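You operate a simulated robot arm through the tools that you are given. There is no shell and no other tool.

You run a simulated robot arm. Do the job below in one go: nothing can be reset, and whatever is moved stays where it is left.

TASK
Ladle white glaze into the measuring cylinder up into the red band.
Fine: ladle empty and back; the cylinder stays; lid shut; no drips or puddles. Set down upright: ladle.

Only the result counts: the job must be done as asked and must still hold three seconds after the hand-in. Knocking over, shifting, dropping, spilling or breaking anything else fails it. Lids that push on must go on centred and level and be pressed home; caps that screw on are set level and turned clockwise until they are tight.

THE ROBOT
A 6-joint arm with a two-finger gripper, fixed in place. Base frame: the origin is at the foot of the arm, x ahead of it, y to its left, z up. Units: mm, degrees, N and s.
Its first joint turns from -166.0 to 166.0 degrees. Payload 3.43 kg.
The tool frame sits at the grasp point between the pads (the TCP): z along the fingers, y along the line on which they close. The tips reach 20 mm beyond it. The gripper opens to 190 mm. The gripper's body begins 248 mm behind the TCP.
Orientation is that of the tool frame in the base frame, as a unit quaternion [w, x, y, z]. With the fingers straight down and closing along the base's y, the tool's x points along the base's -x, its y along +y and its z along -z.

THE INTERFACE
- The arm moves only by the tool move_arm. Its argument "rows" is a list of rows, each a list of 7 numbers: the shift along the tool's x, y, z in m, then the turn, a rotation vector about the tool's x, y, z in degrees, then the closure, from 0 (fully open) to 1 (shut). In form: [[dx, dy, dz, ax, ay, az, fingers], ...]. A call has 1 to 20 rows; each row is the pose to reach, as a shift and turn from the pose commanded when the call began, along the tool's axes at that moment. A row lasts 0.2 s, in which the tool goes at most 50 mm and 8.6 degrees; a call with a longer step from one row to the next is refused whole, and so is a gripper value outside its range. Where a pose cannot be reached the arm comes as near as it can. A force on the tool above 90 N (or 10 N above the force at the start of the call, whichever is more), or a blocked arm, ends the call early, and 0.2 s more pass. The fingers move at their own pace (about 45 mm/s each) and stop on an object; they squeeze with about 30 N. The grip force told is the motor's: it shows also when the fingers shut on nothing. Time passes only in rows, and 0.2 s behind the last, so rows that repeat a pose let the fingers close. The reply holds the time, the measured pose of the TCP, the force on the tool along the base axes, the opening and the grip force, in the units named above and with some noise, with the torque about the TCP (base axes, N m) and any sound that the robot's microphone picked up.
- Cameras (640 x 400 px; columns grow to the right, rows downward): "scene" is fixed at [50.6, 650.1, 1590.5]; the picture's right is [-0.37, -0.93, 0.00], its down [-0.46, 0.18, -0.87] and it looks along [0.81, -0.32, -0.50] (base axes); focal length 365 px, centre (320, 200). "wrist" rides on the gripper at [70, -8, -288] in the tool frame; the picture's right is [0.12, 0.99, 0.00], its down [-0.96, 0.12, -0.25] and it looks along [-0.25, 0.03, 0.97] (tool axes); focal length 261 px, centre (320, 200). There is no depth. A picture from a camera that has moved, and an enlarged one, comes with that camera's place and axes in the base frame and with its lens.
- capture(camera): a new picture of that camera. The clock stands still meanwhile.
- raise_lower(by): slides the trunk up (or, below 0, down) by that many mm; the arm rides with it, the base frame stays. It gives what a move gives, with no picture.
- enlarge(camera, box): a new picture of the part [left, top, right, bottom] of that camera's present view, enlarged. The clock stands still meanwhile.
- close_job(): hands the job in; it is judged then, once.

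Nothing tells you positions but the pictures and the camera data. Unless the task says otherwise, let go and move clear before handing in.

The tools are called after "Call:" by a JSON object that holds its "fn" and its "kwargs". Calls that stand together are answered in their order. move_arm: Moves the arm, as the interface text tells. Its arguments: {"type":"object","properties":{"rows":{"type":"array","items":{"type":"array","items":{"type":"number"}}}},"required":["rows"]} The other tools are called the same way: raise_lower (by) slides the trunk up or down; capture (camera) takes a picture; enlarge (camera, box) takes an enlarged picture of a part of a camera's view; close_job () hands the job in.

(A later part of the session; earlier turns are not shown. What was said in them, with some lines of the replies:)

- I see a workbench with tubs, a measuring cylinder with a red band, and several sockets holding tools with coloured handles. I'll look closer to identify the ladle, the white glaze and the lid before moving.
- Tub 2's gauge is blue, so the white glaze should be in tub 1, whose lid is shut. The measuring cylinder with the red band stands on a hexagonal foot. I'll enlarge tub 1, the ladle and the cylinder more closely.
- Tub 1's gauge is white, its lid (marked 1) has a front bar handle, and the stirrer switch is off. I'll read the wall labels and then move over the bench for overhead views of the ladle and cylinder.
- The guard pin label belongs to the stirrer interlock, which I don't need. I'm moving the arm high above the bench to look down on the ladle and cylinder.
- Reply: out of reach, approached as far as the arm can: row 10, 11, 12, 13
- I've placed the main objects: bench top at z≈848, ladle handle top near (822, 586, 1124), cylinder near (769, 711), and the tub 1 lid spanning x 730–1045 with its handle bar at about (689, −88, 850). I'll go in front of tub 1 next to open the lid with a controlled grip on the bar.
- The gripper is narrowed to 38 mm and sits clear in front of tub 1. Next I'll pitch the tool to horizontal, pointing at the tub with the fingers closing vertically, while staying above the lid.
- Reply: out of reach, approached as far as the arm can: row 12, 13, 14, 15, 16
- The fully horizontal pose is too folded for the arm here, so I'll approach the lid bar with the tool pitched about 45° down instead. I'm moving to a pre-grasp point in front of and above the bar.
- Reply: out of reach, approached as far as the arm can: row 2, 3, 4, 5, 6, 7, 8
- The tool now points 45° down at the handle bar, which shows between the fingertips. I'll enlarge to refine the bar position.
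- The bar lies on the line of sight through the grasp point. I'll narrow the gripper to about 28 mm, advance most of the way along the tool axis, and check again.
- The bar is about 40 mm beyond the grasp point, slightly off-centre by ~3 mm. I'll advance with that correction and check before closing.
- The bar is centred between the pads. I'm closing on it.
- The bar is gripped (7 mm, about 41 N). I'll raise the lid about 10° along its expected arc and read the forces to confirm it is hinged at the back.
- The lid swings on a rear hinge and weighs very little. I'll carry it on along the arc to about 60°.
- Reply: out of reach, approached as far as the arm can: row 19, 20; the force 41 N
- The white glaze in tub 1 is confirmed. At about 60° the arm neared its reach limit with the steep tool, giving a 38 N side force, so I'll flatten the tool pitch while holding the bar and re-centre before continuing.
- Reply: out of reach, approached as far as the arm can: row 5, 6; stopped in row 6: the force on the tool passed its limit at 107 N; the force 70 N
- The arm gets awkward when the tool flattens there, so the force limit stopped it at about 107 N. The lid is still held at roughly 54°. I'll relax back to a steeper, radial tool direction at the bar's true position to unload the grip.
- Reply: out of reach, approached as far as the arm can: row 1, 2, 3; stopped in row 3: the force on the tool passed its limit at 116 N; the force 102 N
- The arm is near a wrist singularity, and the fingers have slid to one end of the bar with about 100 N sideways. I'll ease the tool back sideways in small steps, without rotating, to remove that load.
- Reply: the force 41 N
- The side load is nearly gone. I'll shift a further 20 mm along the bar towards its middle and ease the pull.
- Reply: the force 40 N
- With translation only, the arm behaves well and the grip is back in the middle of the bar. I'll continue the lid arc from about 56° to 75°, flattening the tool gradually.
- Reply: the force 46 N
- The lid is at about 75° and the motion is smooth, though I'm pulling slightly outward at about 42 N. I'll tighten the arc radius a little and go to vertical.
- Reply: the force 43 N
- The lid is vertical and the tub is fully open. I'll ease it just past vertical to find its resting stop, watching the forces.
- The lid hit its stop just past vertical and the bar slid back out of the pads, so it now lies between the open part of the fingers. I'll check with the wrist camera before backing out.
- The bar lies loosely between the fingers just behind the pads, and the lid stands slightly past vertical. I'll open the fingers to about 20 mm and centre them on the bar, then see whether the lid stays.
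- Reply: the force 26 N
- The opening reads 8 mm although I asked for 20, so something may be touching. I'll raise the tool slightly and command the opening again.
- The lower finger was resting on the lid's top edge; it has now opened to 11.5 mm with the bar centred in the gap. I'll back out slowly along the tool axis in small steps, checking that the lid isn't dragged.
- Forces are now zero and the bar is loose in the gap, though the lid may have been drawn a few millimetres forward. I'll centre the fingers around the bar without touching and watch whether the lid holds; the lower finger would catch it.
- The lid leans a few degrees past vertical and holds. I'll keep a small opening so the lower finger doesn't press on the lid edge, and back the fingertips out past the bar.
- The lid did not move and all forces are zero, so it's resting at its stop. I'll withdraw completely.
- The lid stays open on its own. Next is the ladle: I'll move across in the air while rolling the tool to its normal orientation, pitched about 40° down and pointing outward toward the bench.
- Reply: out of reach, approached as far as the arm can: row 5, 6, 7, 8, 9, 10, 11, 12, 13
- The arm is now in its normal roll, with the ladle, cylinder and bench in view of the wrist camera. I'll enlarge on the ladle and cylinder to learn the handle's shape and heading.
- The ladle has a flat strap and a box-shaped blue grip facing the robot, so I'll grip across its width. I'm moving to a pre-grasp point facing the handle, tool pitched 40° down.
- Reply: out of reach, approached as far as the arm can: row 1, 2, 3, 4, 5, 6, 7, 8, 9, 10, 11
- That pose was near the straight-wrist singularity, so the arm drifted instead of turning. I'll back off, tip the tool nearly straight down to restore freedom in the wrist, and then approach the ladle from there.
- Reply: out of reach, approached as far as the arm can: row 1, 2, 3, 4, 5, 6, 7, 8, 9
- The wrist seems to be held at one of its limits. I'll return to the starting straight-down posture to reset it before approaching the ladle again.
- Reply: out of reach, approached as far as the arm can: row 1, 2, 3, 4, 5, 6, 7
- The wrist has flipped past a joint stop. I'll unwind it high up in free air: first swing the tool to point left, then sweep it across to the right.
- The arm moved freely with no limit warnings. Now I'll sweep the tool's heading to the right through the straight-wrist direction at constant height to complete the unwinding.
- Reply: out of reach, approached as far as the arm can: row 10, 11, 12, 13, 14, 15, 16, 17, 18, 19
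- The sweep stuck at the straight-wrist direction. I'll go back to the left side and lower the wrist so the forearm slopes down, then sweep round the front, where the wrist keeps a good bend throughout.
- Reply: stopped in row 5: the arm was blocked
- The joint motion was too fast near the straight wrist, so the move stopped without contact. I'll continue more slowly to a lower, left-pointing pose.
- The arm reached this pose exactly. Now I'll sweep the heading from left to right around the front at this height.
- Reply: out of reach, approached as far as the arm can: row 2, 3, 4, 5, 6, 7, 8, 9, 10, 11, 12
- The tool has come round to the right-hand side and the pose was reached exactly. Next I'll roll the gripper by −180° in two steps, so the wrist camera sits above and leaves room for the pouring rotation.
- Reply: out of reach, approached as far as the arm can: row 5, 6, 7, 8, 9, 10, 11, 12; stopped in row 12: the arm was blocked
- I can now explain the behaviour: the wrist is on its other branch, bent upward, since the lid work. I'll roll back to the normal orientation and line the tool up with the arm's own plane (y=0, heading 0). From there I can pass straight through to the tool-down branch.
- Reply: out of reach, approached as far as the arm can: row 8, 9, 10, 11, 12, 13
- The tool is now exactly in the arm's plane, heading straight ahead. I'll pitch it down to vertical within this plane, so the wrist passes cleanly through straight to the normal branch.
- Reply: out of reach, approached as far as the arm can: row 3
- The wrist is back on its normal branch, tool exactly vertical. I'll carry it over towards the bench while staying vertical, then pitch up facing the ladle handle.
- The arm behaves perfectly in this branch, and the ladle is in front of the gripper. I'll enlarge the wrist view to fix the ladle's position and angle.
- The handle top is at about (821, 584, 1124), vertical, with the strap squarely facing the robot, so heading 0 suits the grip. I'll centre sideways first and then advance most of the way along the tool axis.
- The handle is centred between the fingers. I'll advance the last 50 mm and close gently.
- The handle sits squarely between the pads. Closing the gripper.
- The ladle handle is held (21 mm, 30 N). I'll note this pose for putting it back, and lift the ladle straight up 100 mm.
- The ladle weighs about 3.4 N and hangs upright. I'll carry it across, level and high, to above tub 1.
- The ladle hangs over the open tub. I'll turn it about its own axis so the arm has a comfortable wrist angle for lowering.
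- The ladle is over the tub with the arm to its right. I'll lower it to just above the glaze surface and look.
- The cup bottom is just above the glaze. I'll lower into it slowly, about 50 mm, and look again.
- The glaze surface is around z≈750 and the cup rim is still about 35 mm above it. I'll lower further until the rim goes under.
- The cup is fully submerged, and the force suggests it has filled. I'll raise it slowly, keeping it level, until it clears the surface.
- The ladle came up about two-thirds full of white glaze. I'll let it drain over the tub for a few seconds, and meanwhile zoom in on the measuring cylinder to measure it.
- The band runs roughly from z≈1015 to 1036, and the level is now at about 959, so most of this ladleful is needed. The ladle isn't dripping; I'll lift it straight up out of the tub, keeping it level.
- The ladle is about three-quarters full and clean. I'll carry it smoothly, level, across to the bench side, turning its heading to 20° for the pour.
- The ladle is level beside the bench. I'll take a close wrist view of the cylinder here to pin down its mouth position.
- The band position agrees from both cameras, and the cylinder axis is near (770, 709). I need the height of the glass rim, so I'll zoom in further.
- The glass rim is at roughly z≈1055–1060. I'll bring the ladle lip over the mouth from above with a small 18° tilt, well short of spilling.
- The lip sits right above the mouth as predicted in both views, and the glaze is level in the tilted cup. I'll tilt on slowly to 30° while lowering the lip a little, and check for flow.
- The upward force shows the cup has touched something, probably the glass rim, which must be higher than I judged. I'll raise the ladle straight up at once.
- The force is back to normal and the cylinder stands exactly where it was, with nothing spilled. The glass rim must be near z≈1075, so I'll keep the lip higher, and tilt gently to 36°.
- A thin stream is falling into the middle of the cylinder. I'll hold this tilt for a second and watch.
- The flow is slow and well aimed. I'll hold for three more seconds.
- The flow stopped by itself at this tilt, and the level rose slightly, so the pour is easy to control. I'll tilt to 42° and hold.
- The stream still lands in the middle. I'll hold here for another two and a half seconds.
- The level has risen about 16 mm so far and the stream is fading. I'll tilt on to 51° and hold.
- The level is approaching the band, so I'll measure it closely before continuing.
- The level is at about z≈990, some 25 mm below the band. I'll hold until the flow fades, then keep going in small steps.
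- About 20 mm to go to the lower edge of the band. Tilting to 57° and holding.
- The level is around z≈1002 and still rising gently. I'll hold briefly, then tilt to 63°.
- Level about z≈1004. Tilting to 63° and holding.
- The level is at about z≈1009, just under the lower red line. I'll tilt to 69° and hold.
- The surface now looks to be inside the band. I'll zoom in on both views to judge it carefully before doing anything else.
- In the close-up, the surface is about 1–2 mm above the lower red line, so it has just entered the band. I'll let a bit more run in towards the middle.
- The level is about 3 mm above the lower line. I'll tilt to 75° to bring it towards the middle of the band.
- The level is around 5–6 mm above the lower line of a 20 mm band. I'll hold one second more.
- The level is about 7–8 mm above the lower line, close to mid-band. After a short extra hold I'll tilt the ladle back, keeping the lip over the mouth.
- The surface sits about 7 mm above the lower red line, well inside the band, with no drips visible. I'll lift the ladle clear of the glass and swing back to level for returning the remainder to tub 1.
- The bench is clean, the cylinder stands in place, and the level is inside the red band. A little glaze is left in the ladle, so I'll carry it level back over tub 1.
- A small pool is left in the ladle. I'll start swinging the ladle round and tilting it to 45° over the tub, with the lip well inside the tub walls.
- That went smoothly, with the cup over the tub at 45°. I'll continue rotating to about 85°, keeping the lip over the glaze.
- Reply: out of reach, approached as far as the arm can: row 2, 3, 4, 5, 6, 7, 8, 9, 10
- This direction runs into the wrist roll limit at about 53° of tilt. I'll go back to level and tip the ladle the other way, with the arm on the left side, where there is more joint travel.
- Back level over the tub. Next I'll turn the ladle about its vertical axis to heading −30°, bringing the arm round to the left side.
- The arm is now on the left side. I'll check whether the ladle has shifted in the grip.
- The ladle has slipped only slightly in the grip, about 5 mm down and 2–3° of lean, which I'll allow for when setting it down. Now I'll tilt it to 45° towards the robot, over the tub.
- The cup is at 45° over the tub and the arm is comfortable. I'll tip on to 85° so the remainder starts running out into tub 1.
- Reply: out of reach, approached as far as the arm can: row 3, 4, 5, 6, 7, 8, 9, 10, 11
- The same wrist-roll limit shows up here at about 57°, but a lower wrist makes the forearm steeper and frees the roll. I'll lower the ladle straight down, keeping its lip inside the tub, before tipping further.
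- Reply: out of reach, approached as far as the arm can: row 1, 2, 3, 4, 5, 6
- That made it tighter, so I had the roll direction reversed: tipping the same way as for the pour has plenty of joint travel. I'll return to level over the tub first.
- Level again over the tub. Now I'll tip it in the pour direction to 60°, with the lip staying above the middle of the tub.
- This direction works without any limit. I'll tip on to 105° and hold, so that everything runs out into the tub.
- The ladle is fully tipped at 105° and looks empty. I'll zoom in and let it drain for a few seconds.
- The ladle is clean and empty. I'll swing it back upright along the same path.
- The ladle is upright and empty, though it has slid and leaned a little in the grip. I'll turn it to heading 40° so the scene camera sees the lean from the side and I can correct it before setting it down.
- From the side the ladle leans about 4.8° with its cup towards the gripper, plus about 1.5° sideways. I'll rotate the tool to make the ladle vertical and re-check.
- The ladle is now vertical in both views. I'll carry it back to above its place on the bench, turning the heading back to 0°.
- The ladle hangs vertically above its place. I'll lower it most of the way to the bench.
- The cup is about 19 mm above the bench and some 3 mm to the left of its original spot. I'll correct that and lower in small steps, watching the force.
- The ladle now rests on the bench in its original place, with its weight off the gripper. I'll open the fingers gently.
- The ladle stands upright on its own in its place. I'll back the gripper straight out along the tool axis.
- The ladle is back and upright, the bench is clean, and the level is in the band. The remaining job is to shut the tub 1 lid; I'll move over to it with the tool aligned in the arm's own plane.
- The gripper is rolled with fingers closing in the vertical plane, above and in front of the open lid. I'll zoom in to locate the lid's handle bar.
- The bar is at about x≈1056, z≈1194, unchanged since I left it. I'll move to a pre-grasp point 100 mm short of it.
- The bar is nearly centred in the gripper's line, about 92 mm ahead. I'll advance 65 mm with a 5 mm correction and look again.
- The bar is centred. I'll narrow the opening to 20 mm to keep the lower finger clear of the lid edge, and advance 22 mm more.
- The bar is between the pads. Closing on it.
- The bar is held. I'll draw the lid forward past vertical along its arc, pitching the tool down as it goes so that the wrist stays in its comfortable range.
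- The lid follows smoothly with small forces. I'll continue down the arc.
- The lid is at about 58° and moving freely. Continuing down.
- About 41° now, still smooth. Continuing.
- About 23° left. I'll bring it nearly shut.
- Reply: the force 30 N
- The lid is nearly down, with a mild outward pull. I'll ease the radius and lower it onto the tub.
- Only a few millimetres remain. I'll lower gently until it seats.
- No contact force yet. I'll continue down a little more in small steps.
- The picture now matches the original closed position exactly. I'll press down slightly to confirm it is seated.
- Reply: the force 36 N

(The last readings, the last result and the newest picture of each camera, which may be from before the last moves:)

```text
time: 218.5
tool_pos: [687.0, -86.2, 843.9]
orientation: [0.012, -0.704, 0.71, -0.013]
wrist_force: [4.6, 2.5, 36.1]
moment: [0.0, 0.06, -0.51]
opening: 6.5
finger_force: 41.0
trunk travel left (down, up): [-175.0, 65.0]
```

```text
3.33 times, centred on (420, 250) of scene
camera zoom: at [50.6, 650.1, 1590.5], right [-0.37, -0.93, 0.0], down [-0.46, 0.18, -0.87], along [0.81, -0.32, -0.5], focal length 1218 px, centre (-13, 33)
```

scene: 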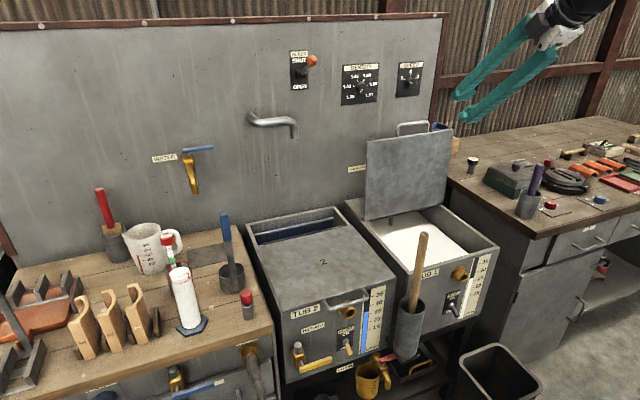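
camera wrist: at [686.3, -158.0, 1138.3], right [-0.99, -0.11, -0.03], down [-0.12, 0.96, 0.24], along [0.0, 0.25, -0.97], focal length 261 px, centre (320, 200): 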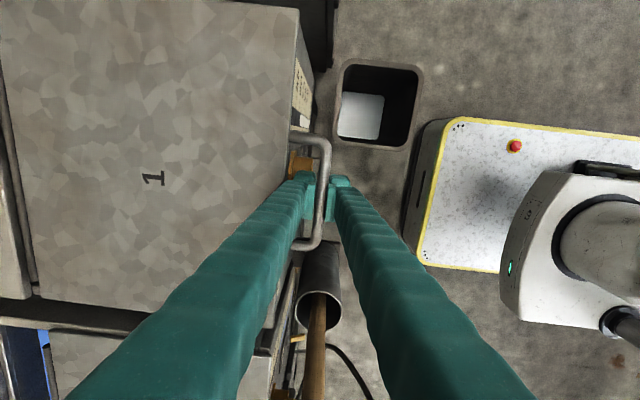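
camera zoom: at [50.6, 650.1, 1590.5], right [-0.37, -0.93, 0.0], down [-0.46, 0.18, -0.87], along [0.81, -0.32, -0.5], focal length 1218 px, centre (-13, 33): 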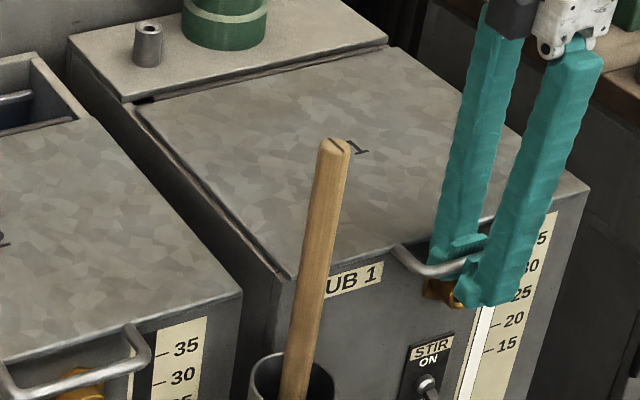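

Upward force of 36 N confirms the lid is seated. I'll ease off, open the fingers a little, and lift straight up clear of the bar.

Call:
{"fn": "move_arm", "kwargs": {"rows": [[0, 0, -0.002, 0, 0, 0, 0.95], [0, 0, -0.003, 0, 0, 0, 0.9], [0, 0, -0.003, 0, 0, 0, 0.875], [0, 0, -0.003, 0, 0, 0, 0.875], [0, 0, -0.003, 0, 0, 0, 0.875]]}}

Call:
{"fn": "enlarge", "kwargs": {"camera": "wrist", "box": [260, 120, 380, 260]}}

Call:
{"fn": "enlarge", "kwargs": {"camera": "scene", "box": [380, 230, 510, 340]}}

```text
time: 219.7
tool_pos: [686.5, -86.8, 845.6]
orientation: [0.011, -0.705, 0.709, -0.012]
wrist_force: [-14.1, -1.7, -4.4]
moment: [-0.09, 0.1, 0.14]
opening: 16.6
finger_force: 0.1
trunk travel left (down, up): [-175.0, 65.0]
```

```text
2.86 times, centred on (320, 190) of wrist
camera zoom: at [685.5, -158.3, 1131.8], right [-0.99, -0.11, -0.03], down [-0.12, 0.96, 0.24], along [0.0, 0.25, -0.97], focal length 745 px, centre (320, 229)
```

zoom: 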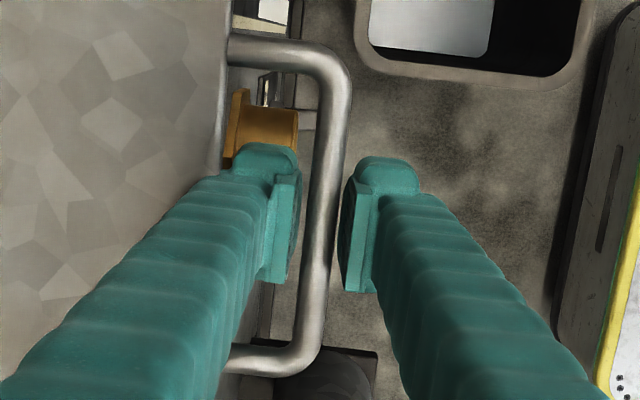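

```text
3.64 times, centred on (445, 285) of scene
camera zoom: at [50.6, 650.1, 1590.5], right [-0.37, -0.93, 0.0], down [-0.46, 0.18, -0.87], along [0.81, -0.32, -0.5], focal length 1329 px, centre (-134, -109)
```

zoom: 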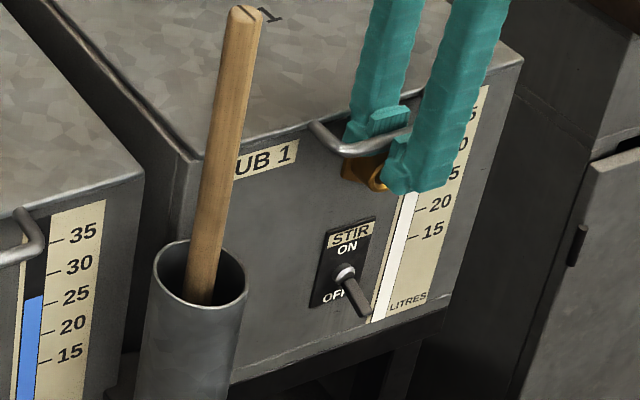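

The inner finger is lightly touching the lid edge or fitting. I'll shift 4 mm towards the robot to centre on the bar, then lift straight up.

Call:
{"fn": "move_arm", "kwargs": {"rows": [[0, 0.002, 0, 0, 0, 0, 0.91], [0, 0.004, 0, 0, 0, 0, 0.91], [0, 0.004, 0, 0, 0, 0, 0.91]]}}

Call:
{"fn": "enlarge", "kwargs": {"camera": "wrist", "box": [260, 120, 380, 260]}}

```text
time: 220.5
tool_pos: [683.4, -86.1, 845.0]
orientation: [0.012, -0.704, 0.71, -0.011]
wrist_force: [0.5, -0.2, 0.7]
moment: [0.01, -0.03, -0.01]
opening: 17.4
finger_force: 0.2
trunk travel left (down, up): [-175.0, 65.0]
```

```text
2.86 times, centred on (320, 190) of wrist
camera zoom: at [682.2, -157.9, 1131.8], right [-0.99, -0.11, -0.03], down [-0.12, 0.96, 0.24], along [0.0, 0.25, -0.97], focal length 745 px, centre (320, 229)
```

zoom: 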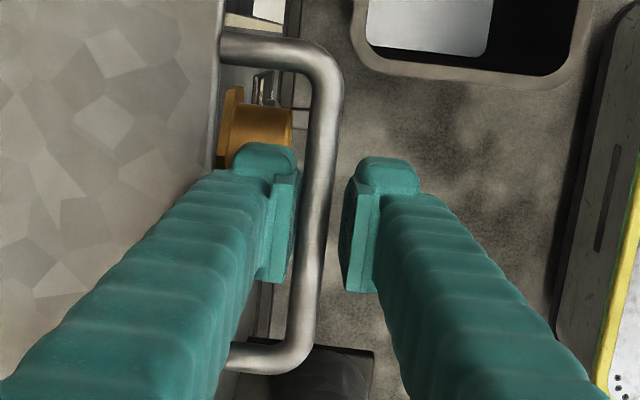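

Free of contact and centred. Lifting straight up now.

Call:
{"fn": "move_arm", "kwargs": {"rows": [[0, 0, -0.008, 0, 0, 0, 0.91], [0, 0, -0.02, 0, 0, 0, 0.91], [0, 0, -0.04, 0, 0, 0, 0.91], [0, 0, -0.08, 0, 0, 0, 0.91], [0, 0, -0.125, 0, 0, 0, 0.91], [0, 0, -0.17, 0, 0, 0, 0.91], [0, 0, -0.215, 0, 0, 0, 0.91], [0, 0, -0.26, 0, 0, 0, 0.91], [0, 0, -0.3, 0, 0, 0, 0.91], [0, 0, -0.3, 0, 0, 0, 0.91]]}}

Call:
{"fn": "capture", "kwargs": {"camera": "scene"}}

Call:
{"fn": "enlarge", "kwargs": {"camera": "scene", "box": [330, 180, 510, 310]}}

Call:
{"fn": "enlarge", "kwargs": {"camera": "scene", "box": [130, 200, 280, 340]}}

Call:
{"fn": "capture", "kwargs": {"camera": "wrist"}}

```text
time: 222.7
tool_pos: [673.7, -87.9, 1145.0]
orientation: [0.011, -0.704, 0.71, -0.01]
wrist_force: [-0.3, 0.4, -0.4]
moment: [0.01, 0.01, 0.01]
opening: 17.0
finger_force: 0.0
trunk travel left (down, up): [-175.0, 65.0]
```

```text
taken
```

scene: 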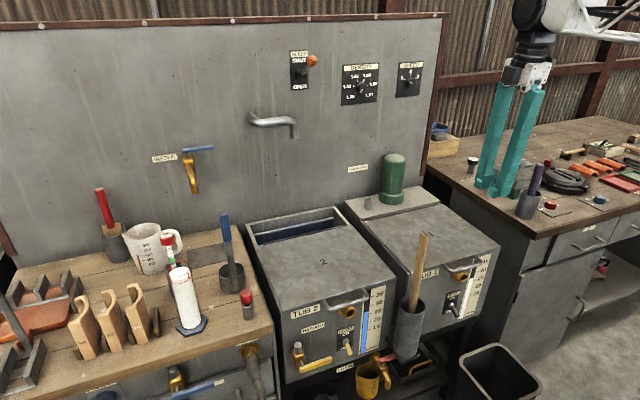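

```text
3.08 times, centred on (420, 245) of scene
camera zoom: at [50.6, 650.1, 1590.5], right [-0.37, -0.93, 0.0], down [-0.46, 0.18, -0.87], along [0.81, -0.32, -0.5], focal length 1124 px, centre (12, 62)
```

zoom: 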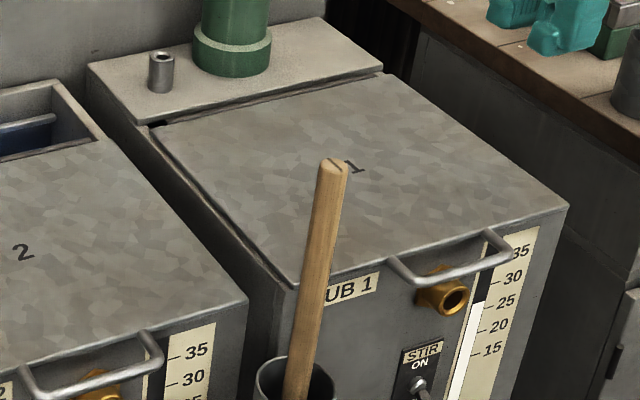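

```text
2.86 times, centred on (205, 270) of scene
camera zoom: at [50.6, 650.1, 1590.5], right [-0.37, -0.93, 0.0], down [-0.46, 0.18, -0.87], along [0.81, -0.32, -0.5], focal length 1044 px, centre (649, 0)
```

zoom: 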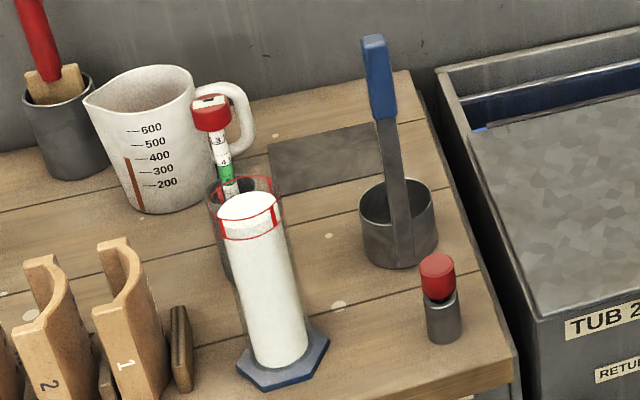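

```text
taken
camera wrist: at [672.6, -158.5, 1432.1], right [-0.99, -0.11, -0.03], down [-0.12, 0.96, 0.24], along [0.0, 0.25, -0.97], focal length 261 px, centre (320, 200)
```

wrist: 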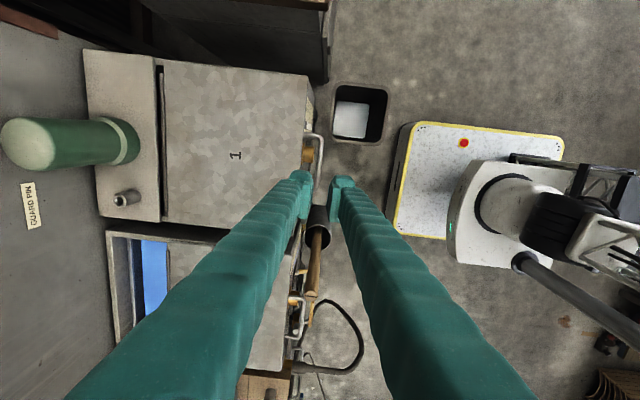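

The lid is shut and looks identical to its original state. I'll do a last close check of the level, the ladle, and the surfaces for any drips.

Call:
{"fn": "enlarge", "kwargs": {"camera": "scene", "box": [160, 240, 205, 290]}}

Call:
{"fn": "enlarge", "kwargs": {"camera": "scene", "box": [205, 205, 260, 305]}}

Call:
{"fn": "enlarge", "kwargs": {"camera": "scene", "box": [230, 195, 420, 340]}}

Call:
{"fn": "enlarge", "kwargs": {"camera": "scene", "box": [155, 225, 215, 345]}}

```text
8.00 times, centred on (182, 265) of scene
camera zoom: at [50.6, 650.1, 1590.5], right [-0.37, -0.93, 0.0], down [-0.46, 0.18, -0.87], along [0.81, -0.32, -0.5], focal length 2923 px, centre (1420, -320)
```

zoom: 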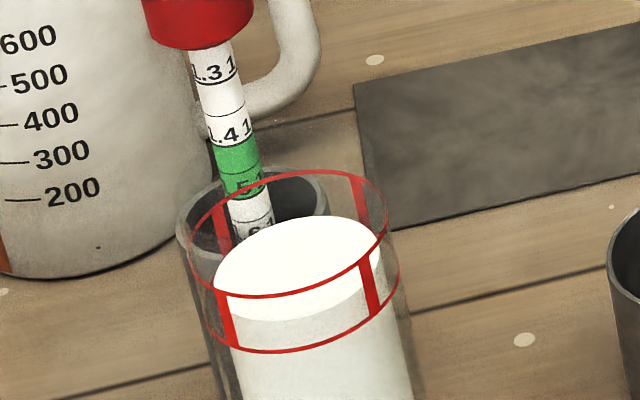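

```text
4.00 times, centred on (232, 255) of scene
camera zoom: at [50.6, 650.1, 1590.5], right [-0.37, -0.93, 0.0], down [-0.46, 0.18, -0.87], along [0.81, -0.32, -0.5], focal length 1462 px, centre (670, -20)
```

zoom: 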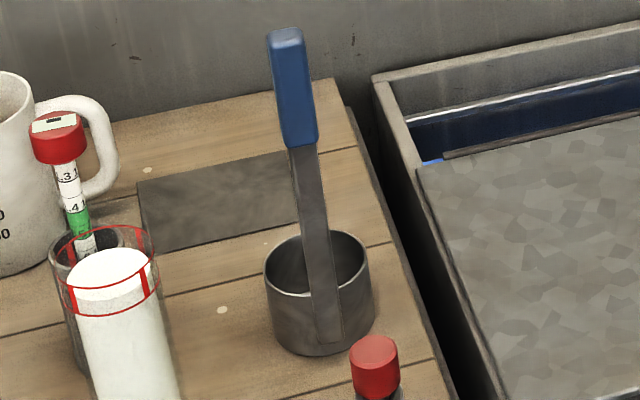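

```text
2.76 times, centred on (325, 268) of scene
camera zoom: at [50.6, 650.1, 1590.5], right [-0.37, -0.93, 0.0], down [-0.46, 0.18, -0.87], along [0.81, -0.32, -0.5], focal length 1008 px, centre (306, 14)
```

zoom: 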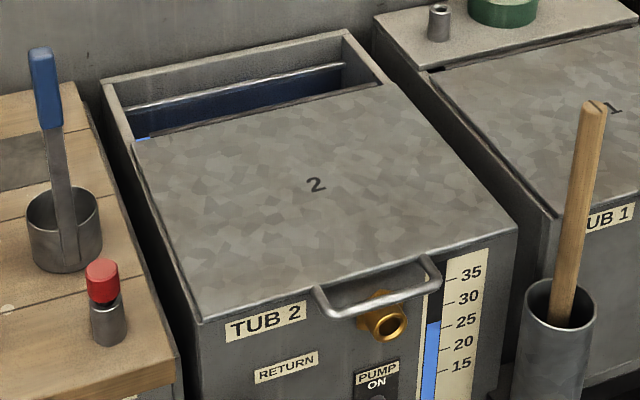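

```text
3.33 times, centred on (185, 285) of scene
camera zoom: at [50.6, 650.1, 1590.5], right [-0.37, -0.93, 0.0], down [-0.46, 0.18, -0.87], along [0.81, -0.32, -0.5], focal length 1218 px, centre (770, -83)
```

zoom: 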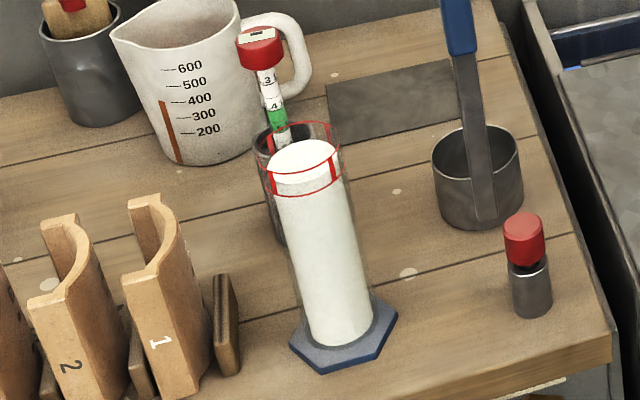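

The job is finished, so I'm handing it in:
- **Level:** the glaze stands in the red band, about 7–8 mm above its lower line in a 20 mm band.
- **Ladle:** empty, upright and free-standing, within about 6 mm of where it began.
- **Lid:** tub 1 is shut and seated.
- **Cylinder and surfaces:** the cylinder is where it was, though the cup touched its rim lightly once. I see no drips.

The arm is clear of everything.

Call:
{"fn": "close_job", "kwargs": {}}

```text
The job is handed in.
```

The job is handed in: the measuring cylinder is filled with white glaze into the red band. My last pictures put the surface about 7–8 mm above the lower red line, in a band about 20 mm high.

- **Ladle:** it is empty and stands upright on the bench. It is about 6 mm further from the robot than where it started. The leftover glaze went back into tub 1.
- **Lid:** tub 1 is shut. I pressed it down and felt it seat.
- **Cylinder:** it is where it was. While I was positioning the ladle, the cup touched the glass rim with about 11 N. I lifted off at once and saw no movement.
- **Drips:** I saw none on the bench, the tub lids or around the cylinder.

The gripper is open and clear of everything.
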